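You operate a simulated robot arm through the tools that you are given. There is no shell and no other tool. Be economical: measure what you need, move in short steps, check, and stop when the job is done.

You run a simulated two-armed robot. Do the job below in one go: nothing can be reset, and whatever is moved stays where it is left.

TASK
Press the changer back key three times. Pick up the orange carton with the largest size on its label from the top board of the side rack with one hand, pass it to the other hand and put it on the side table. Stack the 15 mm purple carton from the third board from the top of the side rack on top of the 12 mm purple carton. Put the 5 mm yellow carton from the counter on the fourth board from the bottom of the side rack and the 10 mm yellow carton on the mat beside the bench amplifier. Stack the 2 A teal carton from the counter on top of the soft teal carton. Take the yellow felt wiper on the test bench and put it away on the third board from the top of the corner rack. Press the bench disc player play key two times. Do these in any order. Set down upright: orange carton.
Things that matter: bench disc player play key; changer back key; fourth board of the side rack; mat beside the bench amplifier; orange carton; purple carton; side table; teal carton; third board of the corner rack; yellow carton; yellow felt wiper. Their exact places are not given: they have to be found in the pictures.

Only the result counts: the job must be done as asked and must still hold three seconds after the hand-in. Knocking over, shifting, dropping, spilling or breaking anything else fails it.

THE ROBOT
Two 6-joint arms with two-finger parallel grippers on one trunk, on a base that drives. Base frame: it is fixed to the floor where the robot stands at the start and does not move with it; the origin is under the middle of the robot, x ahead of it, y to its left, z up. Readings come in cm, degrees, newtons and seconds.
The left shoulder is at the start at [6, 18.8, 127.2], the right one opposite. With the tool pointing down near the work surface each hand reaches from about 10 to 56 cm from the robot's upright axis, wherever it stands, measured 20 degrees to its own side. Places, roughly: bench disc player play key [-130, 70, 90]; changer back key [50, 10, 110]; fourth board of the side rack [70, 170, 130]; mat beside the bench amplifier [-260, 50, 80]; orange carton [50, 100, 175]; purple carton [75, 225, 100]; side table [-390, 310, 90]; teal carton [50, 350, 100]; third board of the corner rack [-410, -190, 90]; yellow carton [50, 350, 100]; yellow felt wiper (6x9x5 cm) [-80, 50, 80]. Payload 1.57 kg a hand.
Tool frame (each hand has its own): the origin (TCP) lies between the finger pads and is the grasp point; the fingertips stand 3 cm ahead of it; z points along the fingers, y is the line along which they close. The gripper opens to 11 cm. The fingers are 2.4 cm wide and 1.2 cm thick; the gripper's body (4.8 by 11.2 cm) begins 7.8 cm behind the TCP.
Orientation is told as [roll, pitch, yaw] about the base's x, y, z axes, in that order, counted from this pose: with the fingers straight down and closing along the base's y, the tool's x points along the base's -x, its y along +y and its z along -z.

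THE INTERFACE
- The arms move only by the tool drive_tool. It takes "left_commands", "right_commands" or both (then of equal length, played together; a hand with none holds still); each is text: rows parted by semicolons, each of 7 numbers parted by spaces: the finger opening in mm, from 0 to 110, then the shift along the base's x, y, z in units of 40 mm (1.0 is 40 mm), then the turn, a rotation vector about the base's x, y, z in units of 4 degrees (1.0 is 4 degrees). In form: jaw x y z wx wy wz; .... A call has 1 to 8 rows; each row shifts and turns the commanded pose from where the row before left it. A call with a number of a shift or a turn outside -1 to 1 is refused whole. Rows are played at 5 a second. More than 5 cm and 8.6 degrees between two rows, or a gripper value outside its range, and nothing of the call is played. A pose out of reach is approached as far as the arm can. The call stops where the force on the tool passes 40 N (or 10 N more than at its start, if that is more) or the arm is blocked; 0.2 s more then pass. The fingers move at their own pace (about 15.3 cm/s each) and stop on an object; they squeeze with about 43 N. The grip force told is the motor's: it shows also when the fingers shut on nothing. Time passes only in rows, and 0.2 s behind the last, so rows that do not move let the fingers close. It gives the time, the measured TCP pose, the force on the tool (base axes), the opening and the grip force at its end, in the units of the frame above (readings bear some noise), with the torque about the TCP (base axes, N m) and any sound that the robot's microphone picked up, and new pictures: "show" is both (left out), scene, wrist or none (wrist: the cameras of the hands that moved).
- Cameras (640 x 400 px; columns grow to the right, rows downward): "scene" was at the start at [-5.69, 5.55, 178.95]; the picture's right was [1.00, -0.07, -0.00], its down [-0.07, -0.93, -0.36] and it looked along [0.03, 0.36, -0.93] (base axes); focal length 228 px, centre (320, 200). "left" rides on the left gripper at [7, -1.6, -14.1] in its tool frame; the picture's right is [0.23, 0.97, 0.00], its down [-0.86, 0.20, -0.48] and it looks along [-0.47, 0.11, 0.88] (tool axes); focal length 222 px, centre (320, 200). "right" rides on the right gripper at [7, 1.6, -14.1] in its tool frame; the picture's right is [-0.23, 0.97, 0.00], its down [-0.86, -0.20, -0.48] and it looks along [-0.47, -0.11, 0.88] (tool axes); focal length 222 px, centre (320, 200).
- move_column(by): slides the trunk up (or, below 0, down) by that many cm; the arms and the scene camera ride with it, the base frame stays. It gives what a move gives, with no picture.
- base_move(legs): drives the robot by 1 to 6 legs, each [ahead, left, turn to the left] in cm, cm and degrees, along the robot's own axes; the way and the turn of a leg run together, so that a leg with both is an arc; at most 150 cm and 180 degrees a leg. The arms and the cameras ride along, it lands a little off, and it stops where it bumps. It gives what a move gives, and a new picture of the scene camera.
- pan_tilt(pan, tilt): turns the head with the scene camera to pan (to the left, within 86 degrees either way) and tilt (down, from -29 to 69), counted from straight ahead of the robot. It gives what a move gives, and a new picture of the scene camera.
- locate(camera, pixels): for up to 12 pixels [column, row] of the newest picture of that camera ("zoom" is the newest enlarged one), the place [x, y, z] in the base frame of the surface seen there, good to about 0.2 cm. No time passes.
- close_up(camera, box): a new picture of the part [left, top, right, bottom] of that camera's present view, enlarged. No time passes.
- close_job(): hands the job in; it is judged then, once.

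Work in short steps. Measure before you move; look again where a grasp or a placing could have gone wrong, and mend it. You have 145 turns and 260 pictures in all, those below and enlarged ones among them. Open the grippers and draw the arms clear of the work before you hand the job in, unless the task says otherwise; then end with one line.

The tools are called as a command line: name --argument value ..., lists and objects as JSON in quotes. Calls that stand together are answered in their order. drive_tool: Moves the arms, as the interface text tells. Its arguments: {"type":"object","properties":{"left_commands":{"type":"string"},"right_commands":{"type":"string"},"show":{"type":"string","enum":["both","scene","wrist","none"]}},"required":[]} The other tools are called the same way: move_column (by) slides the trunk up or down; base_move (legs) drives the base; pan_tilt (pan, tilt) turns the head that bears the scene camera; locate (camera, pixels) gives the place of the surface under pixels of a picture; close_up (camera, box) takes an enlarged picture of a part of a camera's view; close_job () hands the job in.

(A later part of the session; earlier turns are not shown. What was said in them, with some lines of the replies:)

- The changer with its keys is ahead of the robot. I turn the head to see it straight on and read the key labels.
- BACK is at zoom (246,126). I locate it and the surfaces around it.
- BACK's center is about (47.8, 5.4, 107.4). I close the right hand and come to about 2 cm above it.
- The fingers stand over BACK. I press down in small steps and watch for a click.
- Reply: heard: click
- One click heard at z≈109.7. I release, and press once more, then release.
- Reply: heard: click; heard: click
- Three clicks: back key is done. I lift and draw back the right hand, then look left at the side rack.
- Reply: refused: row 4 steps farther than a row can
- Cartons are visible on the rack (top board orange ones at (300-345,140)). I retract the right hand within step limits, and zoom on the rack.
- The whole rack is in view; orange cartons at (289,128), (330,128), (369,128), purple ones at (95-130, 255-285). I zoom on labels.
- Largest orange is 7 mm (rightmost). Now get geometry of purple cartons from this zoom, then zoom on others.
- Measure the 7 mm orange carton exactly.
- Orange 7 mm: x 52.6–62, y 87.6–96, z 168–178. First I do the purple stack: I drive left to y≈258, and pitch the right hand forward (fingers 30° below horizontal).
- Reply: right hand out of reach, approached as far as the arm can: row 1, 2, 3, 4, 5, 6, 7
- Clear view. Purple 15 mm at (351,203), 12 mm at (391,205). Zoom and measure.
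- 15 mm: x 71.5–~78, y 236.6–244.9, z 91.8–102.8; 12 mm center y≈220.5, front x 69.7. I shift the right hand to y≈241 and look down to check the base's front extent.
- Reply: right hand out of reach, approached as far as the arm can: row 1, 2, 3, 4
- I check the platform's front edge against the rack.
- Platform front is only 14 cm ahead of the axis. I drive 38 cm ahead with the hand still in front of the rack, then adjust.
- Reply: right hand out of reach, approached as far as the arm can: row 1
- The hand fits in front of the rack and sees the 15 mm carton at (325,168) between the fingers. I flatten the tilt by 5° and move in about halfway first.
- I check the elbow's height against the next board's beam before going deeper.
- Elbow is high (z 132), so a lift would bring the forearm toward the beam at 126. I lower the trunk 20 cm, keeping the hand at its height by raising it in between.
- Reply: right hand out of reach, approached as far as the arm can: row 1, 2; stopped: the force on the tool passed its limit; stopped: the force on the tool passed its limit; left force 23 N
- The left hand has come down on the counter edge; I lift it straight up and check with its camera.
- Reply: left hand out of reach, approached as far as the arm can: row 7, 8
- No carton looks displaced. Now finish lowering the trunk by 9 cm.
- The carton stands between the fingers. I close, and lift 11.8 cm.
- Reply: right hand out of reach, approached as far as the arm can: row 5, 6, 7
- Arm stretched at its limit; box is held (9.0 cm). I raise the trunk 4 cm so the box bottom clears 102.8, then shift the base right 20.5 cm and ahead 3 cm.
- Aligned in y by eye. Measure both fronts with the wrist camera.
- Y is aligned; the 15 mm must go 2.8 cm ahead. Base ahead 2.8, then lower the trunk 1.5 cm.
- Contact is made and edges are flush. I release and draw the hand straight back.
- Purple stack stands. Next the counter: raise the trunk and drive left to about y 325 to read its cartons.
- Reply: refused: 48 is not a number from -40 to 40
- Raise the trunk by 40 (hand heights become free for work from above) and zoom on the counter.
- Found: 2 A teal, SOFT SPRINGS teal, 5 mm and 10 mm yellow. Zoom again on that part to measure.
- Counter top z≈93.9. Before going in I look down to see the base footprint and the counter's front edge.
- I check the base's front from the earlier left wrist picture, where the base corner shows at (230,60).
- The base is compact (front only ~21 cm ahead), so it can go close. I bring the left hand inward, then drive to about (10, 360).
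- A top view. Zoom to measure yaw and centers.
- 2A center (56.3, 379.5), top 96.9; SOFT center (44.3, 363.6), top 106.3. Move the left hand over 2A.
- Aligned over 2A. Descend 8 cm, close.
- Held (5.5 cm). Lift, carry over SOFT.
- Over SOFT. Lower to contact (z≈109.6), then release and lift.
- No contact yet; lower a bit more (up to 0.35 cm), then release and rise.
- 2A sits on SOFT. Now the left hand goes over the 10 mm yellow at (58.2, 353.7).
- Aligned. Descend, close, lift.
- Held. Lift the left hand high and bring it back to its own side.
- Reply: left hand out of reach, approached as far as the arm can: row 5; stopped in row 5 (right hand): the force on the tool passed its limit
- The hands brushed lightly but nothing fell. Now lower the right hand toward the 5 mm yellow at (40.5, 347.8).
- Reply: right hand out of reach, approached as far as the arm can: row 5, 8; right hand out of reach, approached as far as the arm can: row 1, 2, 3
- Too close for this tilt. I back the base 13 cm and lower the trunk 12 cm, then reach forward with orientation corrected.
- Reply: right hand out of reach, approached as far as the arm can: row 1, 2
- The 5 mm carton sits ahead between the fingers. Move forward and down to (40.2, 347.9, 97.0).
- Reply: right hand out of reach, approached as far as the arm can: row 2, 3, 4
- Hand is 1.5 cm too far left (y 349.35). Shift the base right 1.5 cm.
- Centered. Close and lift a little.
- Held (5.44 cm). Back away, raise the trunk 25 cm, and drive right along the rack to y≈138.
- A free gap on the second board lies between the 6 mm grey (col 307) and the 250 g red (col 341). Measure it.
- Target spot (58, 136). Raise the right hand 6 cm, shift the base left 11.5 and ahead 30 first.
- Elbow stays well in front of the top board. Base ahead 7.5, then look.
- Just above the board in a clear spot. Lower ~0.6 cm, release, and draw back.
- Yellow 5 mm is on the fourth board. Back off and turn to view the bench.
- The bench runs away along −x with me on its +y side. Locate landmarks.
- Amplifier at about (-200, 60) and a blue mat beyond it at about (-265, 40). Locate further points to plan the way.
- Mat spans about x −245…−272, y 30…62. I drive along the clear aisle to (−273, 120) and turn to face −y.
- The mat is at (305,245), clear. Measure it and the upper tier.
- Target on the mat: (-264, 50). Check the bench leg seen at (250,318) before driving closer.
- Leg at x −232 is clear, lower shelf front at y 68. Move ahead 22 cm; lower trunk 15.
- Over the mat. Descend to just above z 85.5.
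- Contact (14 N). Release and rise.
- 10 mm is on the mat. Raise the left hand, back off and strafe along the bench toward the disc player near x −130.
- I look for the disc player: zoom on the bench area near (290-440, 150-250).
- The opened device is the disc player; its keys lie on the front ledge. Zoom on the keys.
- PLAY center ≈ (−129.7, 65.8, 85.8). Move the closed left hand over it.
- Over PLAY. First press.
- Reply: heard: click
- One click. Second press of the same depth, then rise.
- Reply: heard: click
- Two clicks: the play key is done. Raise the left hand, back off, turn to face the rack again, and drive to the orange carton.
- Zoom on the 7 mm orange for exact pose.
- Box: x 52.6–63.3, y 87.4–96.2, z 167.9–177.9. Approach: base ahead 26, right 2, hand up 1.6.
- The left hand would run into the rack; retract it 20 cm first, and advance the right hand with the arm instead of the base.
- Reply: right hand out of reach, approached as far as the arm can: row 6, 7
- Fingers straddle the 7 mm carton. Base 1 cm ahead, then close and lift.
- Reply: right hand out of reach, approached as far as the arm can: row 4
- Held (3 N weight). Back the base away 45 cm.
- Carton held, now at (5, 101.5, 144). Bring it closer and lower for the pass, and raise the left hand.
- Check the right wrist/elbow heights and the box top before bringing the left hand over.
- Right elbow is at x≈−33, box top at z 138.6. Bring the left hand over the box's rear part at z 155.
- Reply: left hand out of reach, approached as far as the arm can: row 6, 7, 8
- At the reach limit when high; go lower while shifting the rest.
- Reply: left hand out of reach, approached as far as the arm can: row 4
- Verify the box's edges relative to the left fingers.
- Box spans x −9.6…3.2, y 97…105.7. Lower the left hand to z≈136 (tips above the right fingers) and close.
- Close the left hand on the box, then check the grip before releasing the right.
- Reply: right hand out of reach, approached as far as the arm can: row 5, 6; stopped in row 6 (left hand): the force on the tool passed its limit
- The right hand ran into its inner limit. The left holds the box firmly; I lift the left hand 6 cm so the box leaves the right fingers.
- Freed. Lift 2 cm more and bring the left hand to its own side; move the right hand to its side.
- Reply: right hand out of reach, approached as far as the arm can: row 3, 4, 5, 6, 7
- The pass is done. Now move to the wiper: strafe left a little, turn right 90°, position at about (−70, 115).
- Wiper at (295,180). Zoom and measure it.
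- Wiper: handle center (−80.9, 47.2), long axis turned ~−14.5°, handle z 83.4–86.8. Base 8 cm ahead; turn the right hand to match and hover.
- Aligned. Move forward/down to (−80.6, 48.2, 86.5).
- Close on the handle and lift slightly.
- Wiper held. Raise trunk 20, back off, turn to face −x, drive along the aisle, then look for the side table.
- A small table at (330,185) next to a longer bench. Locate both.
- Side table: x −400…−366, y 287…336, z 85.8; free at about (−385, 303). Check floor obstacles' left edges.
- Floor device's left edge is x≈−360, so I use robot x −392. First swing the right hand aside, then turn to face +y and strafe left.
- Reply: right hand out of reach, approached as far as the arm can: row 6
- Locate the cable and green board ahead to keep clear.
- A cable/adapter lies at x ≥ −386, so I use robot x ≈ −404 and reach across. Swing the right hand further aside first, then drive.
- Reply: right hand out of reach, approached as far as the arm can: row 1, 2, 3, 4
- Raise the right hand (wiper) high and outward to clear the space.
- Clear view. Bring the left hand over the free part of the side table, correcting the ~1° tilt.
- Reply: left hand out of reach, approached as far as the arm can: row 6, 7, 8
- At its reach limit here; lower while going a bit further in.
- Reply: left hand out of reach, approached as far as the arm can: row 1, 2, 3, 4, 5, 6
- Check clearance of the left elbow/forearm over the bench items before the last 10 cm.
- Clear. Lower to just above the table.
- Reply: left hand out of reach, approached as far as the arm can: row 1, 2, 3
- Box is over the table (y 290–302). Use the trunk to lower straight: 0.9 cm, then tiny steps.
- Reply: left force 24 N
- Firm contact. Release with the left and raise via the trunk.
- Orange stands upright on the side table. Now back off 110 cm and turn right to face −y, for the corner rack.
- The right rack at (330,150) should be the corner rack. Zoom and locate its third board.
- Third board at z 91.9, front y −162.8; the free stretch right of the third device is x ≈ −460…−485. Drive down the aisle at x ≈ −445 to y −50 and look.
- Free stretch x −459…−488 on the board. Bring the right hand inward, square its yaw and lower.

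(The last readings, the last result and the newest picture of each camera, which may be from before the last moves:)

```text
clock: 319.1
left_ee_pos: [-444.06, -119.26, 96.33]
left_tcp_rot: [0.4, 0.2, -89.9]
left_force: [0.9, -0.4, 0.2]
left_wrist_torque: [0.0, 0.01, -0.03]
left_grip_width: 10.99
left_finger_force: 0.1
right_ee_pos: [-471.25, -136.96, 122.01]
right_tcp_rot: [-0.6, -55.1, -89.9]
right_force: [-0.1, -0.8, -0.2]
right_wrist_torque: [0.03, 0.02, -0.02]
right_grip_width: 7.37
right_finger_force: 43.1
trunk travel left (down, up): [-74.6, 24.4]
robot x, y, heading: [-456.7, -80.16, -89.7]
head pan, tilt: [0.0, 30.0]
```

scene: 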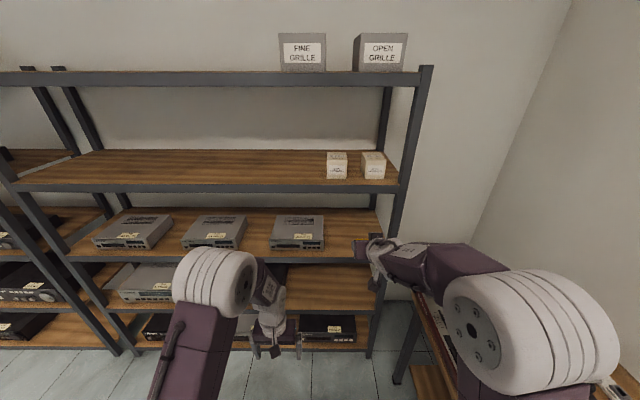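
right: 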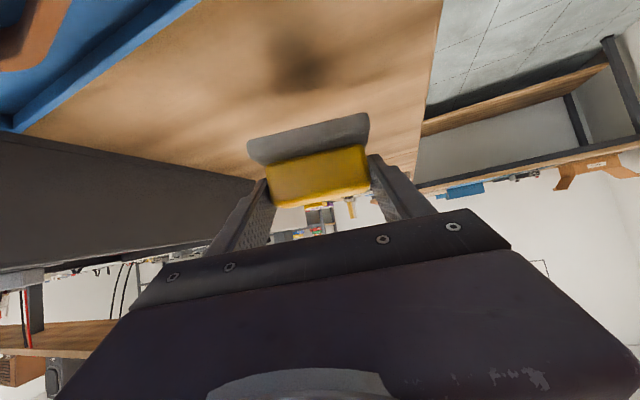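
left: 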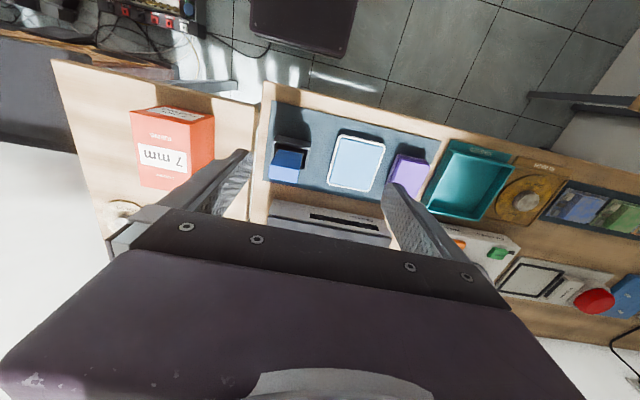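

Lower the right hand to z≈101 in front of the rack; pull the left hand back a bit.

drive_tool --right_commands "40 0 0 -0.9 0 0 0; 40 0 0 -0.9 0 0 0; 40 0 0 -0.9 0 0 0; 40 0 0 -0.9 0 0 0; 40 0 0 -0.9 0 0 0; 40 0 0 -0.7 0 0 0; 40 0 0 0 0 0 0" --left_commands "110 0 0.5 0.6 0 0 0; 110 0 0.5 0.6 0 0 0; 110 0 0.5 0.6 0 0 0; 110 0 0.5 0.6 0 0 0; 110 0 0 0.6 0 0 0; 110 0 0 0 0 0 0; 110 0 0 0 0 0 0" --show "both"

```text
clock: 320.7
left_ee_pos: [-444.21, -111.25, 108.24]
left_tcp_rot: [0.3, 0.2, -89.8]
left_force: [0.0, 0.4, 0.7]
left_wrist_torque: [-0.02, -0.01, 0.03]
left_grip_width: 10.99
left_finger_force: 0.1
right_ee_pos: [-469.87, -138.42, 102.68]
right_tcp_rot: [-2.8, -54.7, -88.2]
right_force: [0.1, 0.0, -0.3]
right_wrist_torque: [0.02, 0.01, 0.04]
right_grip_width: 7.41
right_finger_force: 43.0
right hand out of reach, approached as far as the arm can: row 4, 5, 6
trunk travel left (down, up): [-74.6, 24.4]
robot x, y, heading: [-456.63, -80.3, -89.9]
head pan, tilt: [0.0, 30.0]
```

scene: 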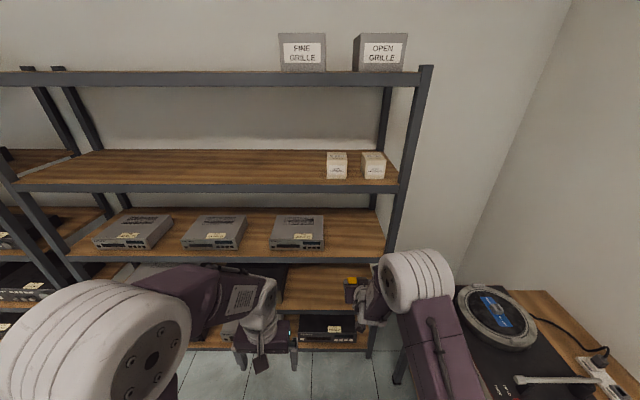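
right: 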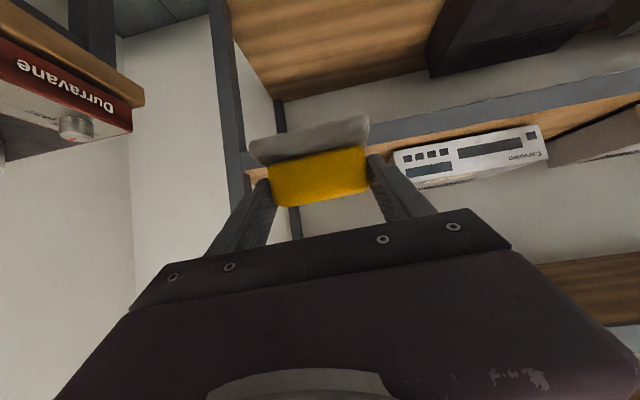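
left: 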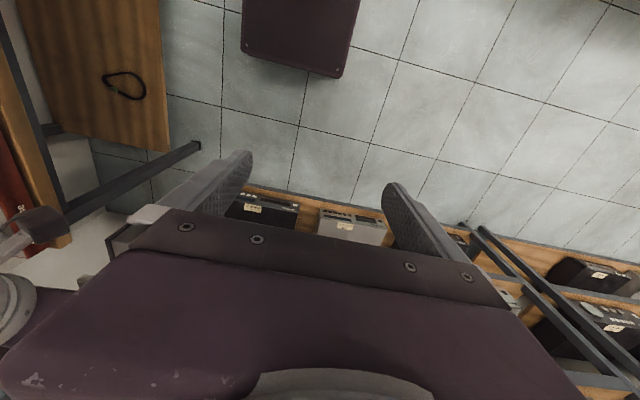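

Check how close the right elbow/upper arm is to the turntable table before advancing.

locate --camera "scene" --pixels '[[450, 285], [452, 310], [480, 370], [462, 350], [465, 310], [480, 285], [400, 365], [530, 380]]'

```text
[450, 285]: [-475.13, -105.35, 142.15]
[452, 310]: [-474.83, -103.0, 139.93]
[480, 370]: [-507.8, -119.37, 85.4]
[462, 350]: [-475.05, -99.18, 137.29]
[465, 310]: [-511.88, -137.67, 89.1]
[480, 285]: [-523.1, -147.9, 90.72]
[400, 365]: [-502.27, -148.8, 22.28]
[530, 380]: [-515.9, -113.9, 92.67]
```

Clear. Base ahead 30 cm, then correct the small tilt.

base_move --legs '[[31, 0, 0]]'

drive_tool --right_commands "40 0 -0.3 0 0 -0.4 0.12; 40 0 -0.3 0 0 0 0; 40 0 0 0 0 0 0" --show "both"

```text
clock: 322.8
left_ee_pos: [-443.91, -142.45, 108.17]
left_tcp_rot: [0.4, 0.2, -89.7]
left_force: [-0.2, 1.1, 0.0]
left_wrist_torque: [-0.02, 0.01, 0.01]
left_grip_width: 10.99
left_finger_force: 0.1
right_ee_pos: [-469.62, -169.51, 102.67]
right_tcp_rot: [-2.7, -54.7, -88.2]
right_force: [-0.5, 0.0, -1.1]
right_wrist_torque: [0.02, 0.02, 0.0]
right_grip_width: 7.38
right_finger_force: 42.4
trunk travel left (down, up): [-74.6, 24.4]
robot x, y, heading: [-456.83, -111.5, -89.5]
head pan, tilt: [0.0, 30.0]
```

scene: 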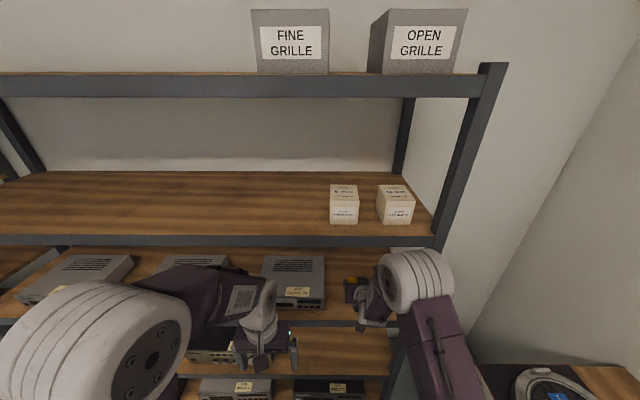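

```text
clock: 323.6
left_ee_pos: [-443.97, -142.47, 108.18]
left_tcp_rot: [0.4, 0.4, -89.6]
left_force: [0.3, -0.2, -0.6]
left_wrist_torque: [0.0, 0.0, 0.05]
left_grip_width: 11.0
left_finger_force: 0.0
right_ee_pos: [-468.95, -172.44, 103.02]
right_tcp_rot: [-0.2, -54.5, -90.1]
right_force: [0.1, 0.2, -0.4]
right_wrist_torque: [0.0, 0.01, 0.03]
right_grip_width: 7.38
right_finger_force: 42.7
right hand out of reach, approached as far as the arm can: row 1
trunk travel left (down, up): [-74.6, 24.4]
robot x, y, heading: [-456.62, -111.48, -89.8]
head pan, tilt: [0.0, 30.0]
```

scene: 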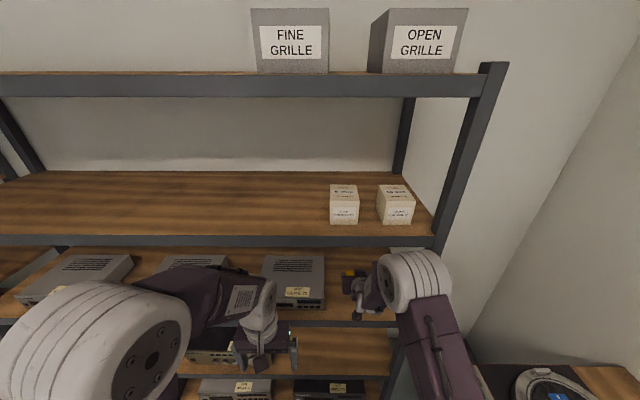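
right: 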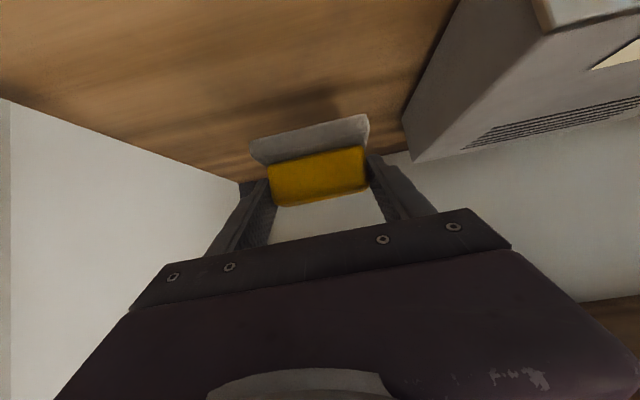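

In place above the board. Shift 2 cm right and lower with the trunk 5.8 cm.

drive_tool --right_commands "40 -0.45 0 0 0 0 0; 40 0 0 0 0 0 0" --show "none"

move_column --by -5.8

drive_tool --right_commands "40 0 0 0 0 0 0" --show "wrist"

```text
clock: 324.2
left_ee_pos: [-444.0, -142.43, 108.16]
left_tcp_rot: [0.4, 0.3, -89.8]
left_force: [-0.2, -0.6, -0.4]
left_wrist_torque: [0.0, 0.0, 0.0]
left_grip_width: 11.0
left_finger_force: 0.1
right_ee_pos: [-469.43, -172.3, 103.13]
right_tcp_rot: [-0.3, -54.5, -90.4]
right_force: [0.3, 0.3, -0.5]
right_wrist_torque: [0.02, -0.04, 0.0]
right_grip_width: 7.43
right_finger_force: 43.1
right hand out of reach, approached as far as the arm can: row 1
trunk travel left (down, up): [-74.6, 24.4]
robot x, y, heading: [-456.11, -111.51, -89.7]
head pan, tilt: [0.0, 30.0]
```

```text
clock: 325.2
left_ee_pos: [-443.89, -142.4, 102.44]
left_tcp_rot: [0.4, 0.2, -89.8]
left_force: [-0.2, 1.0, 0.1]
left_wrist_torque: [-0.03, 0.03, 0.02]
left_grip_width: 11.01
left_finger_force: 0.1
right_ee_pos: [-469.29, -172.28, 97.42]
right_tcp_rot: [-0.4, -54.5, -90.3]
right_force: [0.0, -0.1, -0.9]
right_wrist_torque: [0.03, -0.01, -0.01]
right_grip_width: 7.37
right_finger_force: 43.1
trunk travel left (down, up): [-68.8, 30.2]
robot x, y, heading: [-456.6, -111.79, -89.5]
head pan, tilt: [0.0, 30.0]
```

```text
clock: 325.6
left_ee_pos: [-444.1, -142.5, 102.44]
left_tcp_rot: [0.4, 0.4, -89.9]
left_force: [-0.3, 0.1, -0.3]
left_wrist_torque: [0.0, 0.01, 0.03]
left_grip_width: 11.01
left_finger_force: 0.1
right_ee_pos: [-469.26, -172.27, 97.34]
right_tcp_rot: [-0.3, -54.5, -90.4]
right_force: [0.1, -0.3, -0.3]
right_wrist_torque: [0.02, -0.02, -0.03]
right_grip_width: 7.4
right_finger_force: 43.1
trunk travel left (down, up): [-68.8, 30.2]
robot x, y, heading: [-456.83, -111.61, -89.4]
head pan, tilt: [0.0, 30.0]
```

right: 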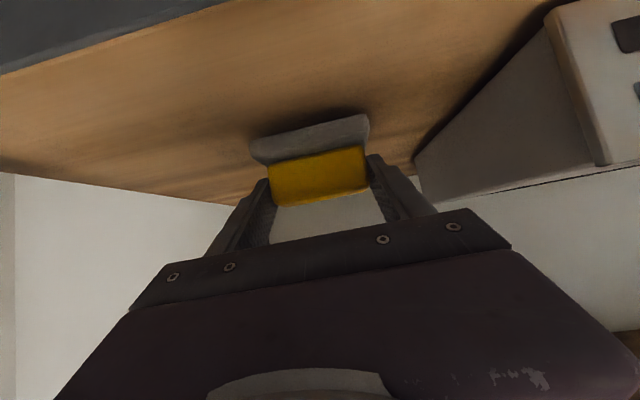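

Almost down; lower by 0.6 then 0.3 cm until contact.

move_column --by -0.7

move_column --by -0.3

```text
clock: 326.1
left_ee_pos: [-443.95, -142.42, 101.69]
left_tcp_rot: [0.4, 0.3, -89.7]
left_force: [-0.3, 0.4, -0.7]
left_wrist_torque: [-0.02, -0.01, -0.03]
left_grip_width: 10.99
left_finger_force: 0.0
right_ee_pos: [-469.19, -172.3, 96.7]
right_tcp_rot: [-0.3, -54.6, -90.3]
right_force: [0.2, 0.4, 0.9]
right_wrist_torque: [-0.04, -0.06, 0.03]
right_grip_width: 7.39
right_finger_force: 42.9
trunk travel left (down, up): [-68.1, 30.9]
robot x, y, heading: [-456.26, -111.63, -90.0]
head pan, tilt: [0.0, 30.0]
```

```text
clock: 326.6
left_ee_pos: [-443.86, -142.32, 101.52]
left_tcp_rot: [0.4, 0.2, -89.8]
left_force: [-0.6, 0.7, -0.2]
left_wrist_torque: [0.02, 0.0, 0.0]
left_grip_width: 10.99
left_finger_force: 0.1
right_ee_pos: [-469.26, -172.28, 96.6]
right_tcp_rot: [-0.3, -54.9, -90.4]
right_force: [0.2, -0.2, 10.3]
right_wrist_torque: [-0.53, -0.43, -0.06]
right_grip_width: 7.39
right_finger_force: 43.0
trunk travel left (down, up): [-67.8, 31.2]
robot x, y, heading: [-456.43, -111.64, -89.5]
head pan, tilt: [0.0, 30.0]
```

Contact (10 N). Release and back straight out.

drive_tool --right_commands "80 0 0 0 0 0 0; 95 0 0 0 0 0 0; 95 0 0 0 0 0 0" --show "wrist"

base_move --legs '[[-45, 0, 0]]'

close_up --camera "scene" --box '[240, 180, 440, 300]'

```text
clock: 327.4
left_ee_pos: [-444.06, -142.49, 101.55]
left_tcp_rot: [0.4, 0.2, -89.8]
left_force: [0.0, 0.3, -0.1]
left_wrist_torque: [0.02, 0.0, 0.03]
left_grip_width: 10.98
left_finger_force: 0.2
right_ee_pos: [-469.36, -172.31, 96.25]
right_tcp_rot: [-0.2, -54.6, -90.3]
right_force: [-0.5, -0.6, -0.2]
right_wrist_torque: [0.02, -0.02, -0.02]
right_grip_width: 9.45
right_finger_force: 0.1
trunk travel left (down, up): [-67.8, 31.2]
robot x, y, heading: [-456.8, -111.71, -89.7]
head pan, tilt: [0.0, 30.0]
```

right: 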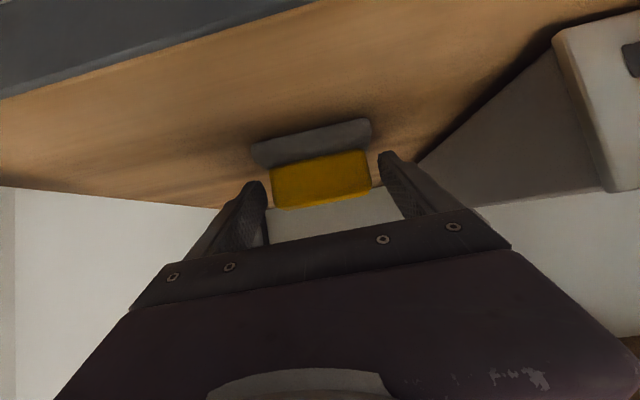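

```text
clock: 330.2
left_ee_pos: [-444.32, -97.79, 101.44]
left_tcp_rot: [0.5, 0.2, -89.8]
left_force: [-0.4, 0.9, -1.3]
left_wrist_torque: [0.0, 0.0, 0.0]
left_grip_width: 10.97
left_finger_force: 0.0
right_ee_pos: [-469.49, -127.52, 96.23]
right_tcp_rot: [-0.3, -54.5, -90.6]
right_force: [0.6, 0.3, 0.1]
right_wrist_torque: [-0.05, 0.02, -0.02]
right_grip_width: 9.49
right_finger_force: 0.0
trunk travel left (down, up): [-67.8, 31.2]
robot x, y, heading: [-457.03, -66.95, -89.9]
head pan, tilt: [0.0, 30.0]
```

scene: 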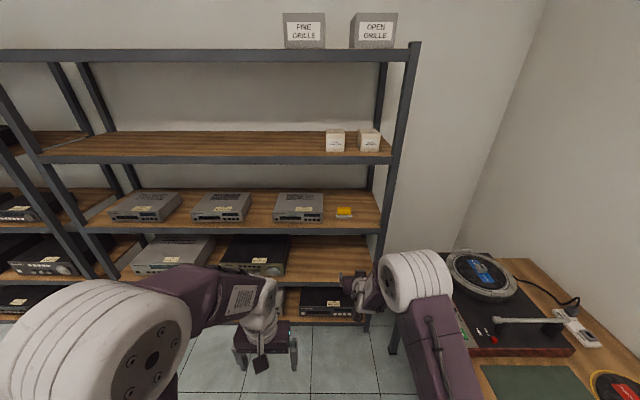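

```text
3.20 times, centred on (340, 240) of scene
```

zoom: 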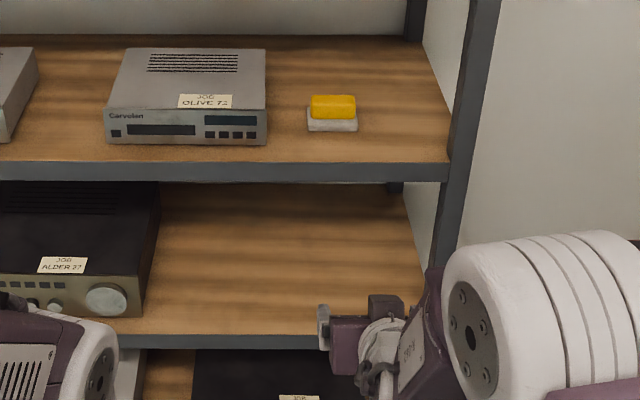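

The wiper is on the third board of the corner rack, both hands are open and clear, and every other item was seen in place after setting down. I hand the job in.

close_job

```text
The job is handed in.
```

Every part of the task was carried out, and the job is handed in. The keys gave three and two clicks, and each item was seen in place after release. Two brief contacts happened on the way: the left hand pressed on the counter edge, and the two hands brushed once; I saw nothing displaced.
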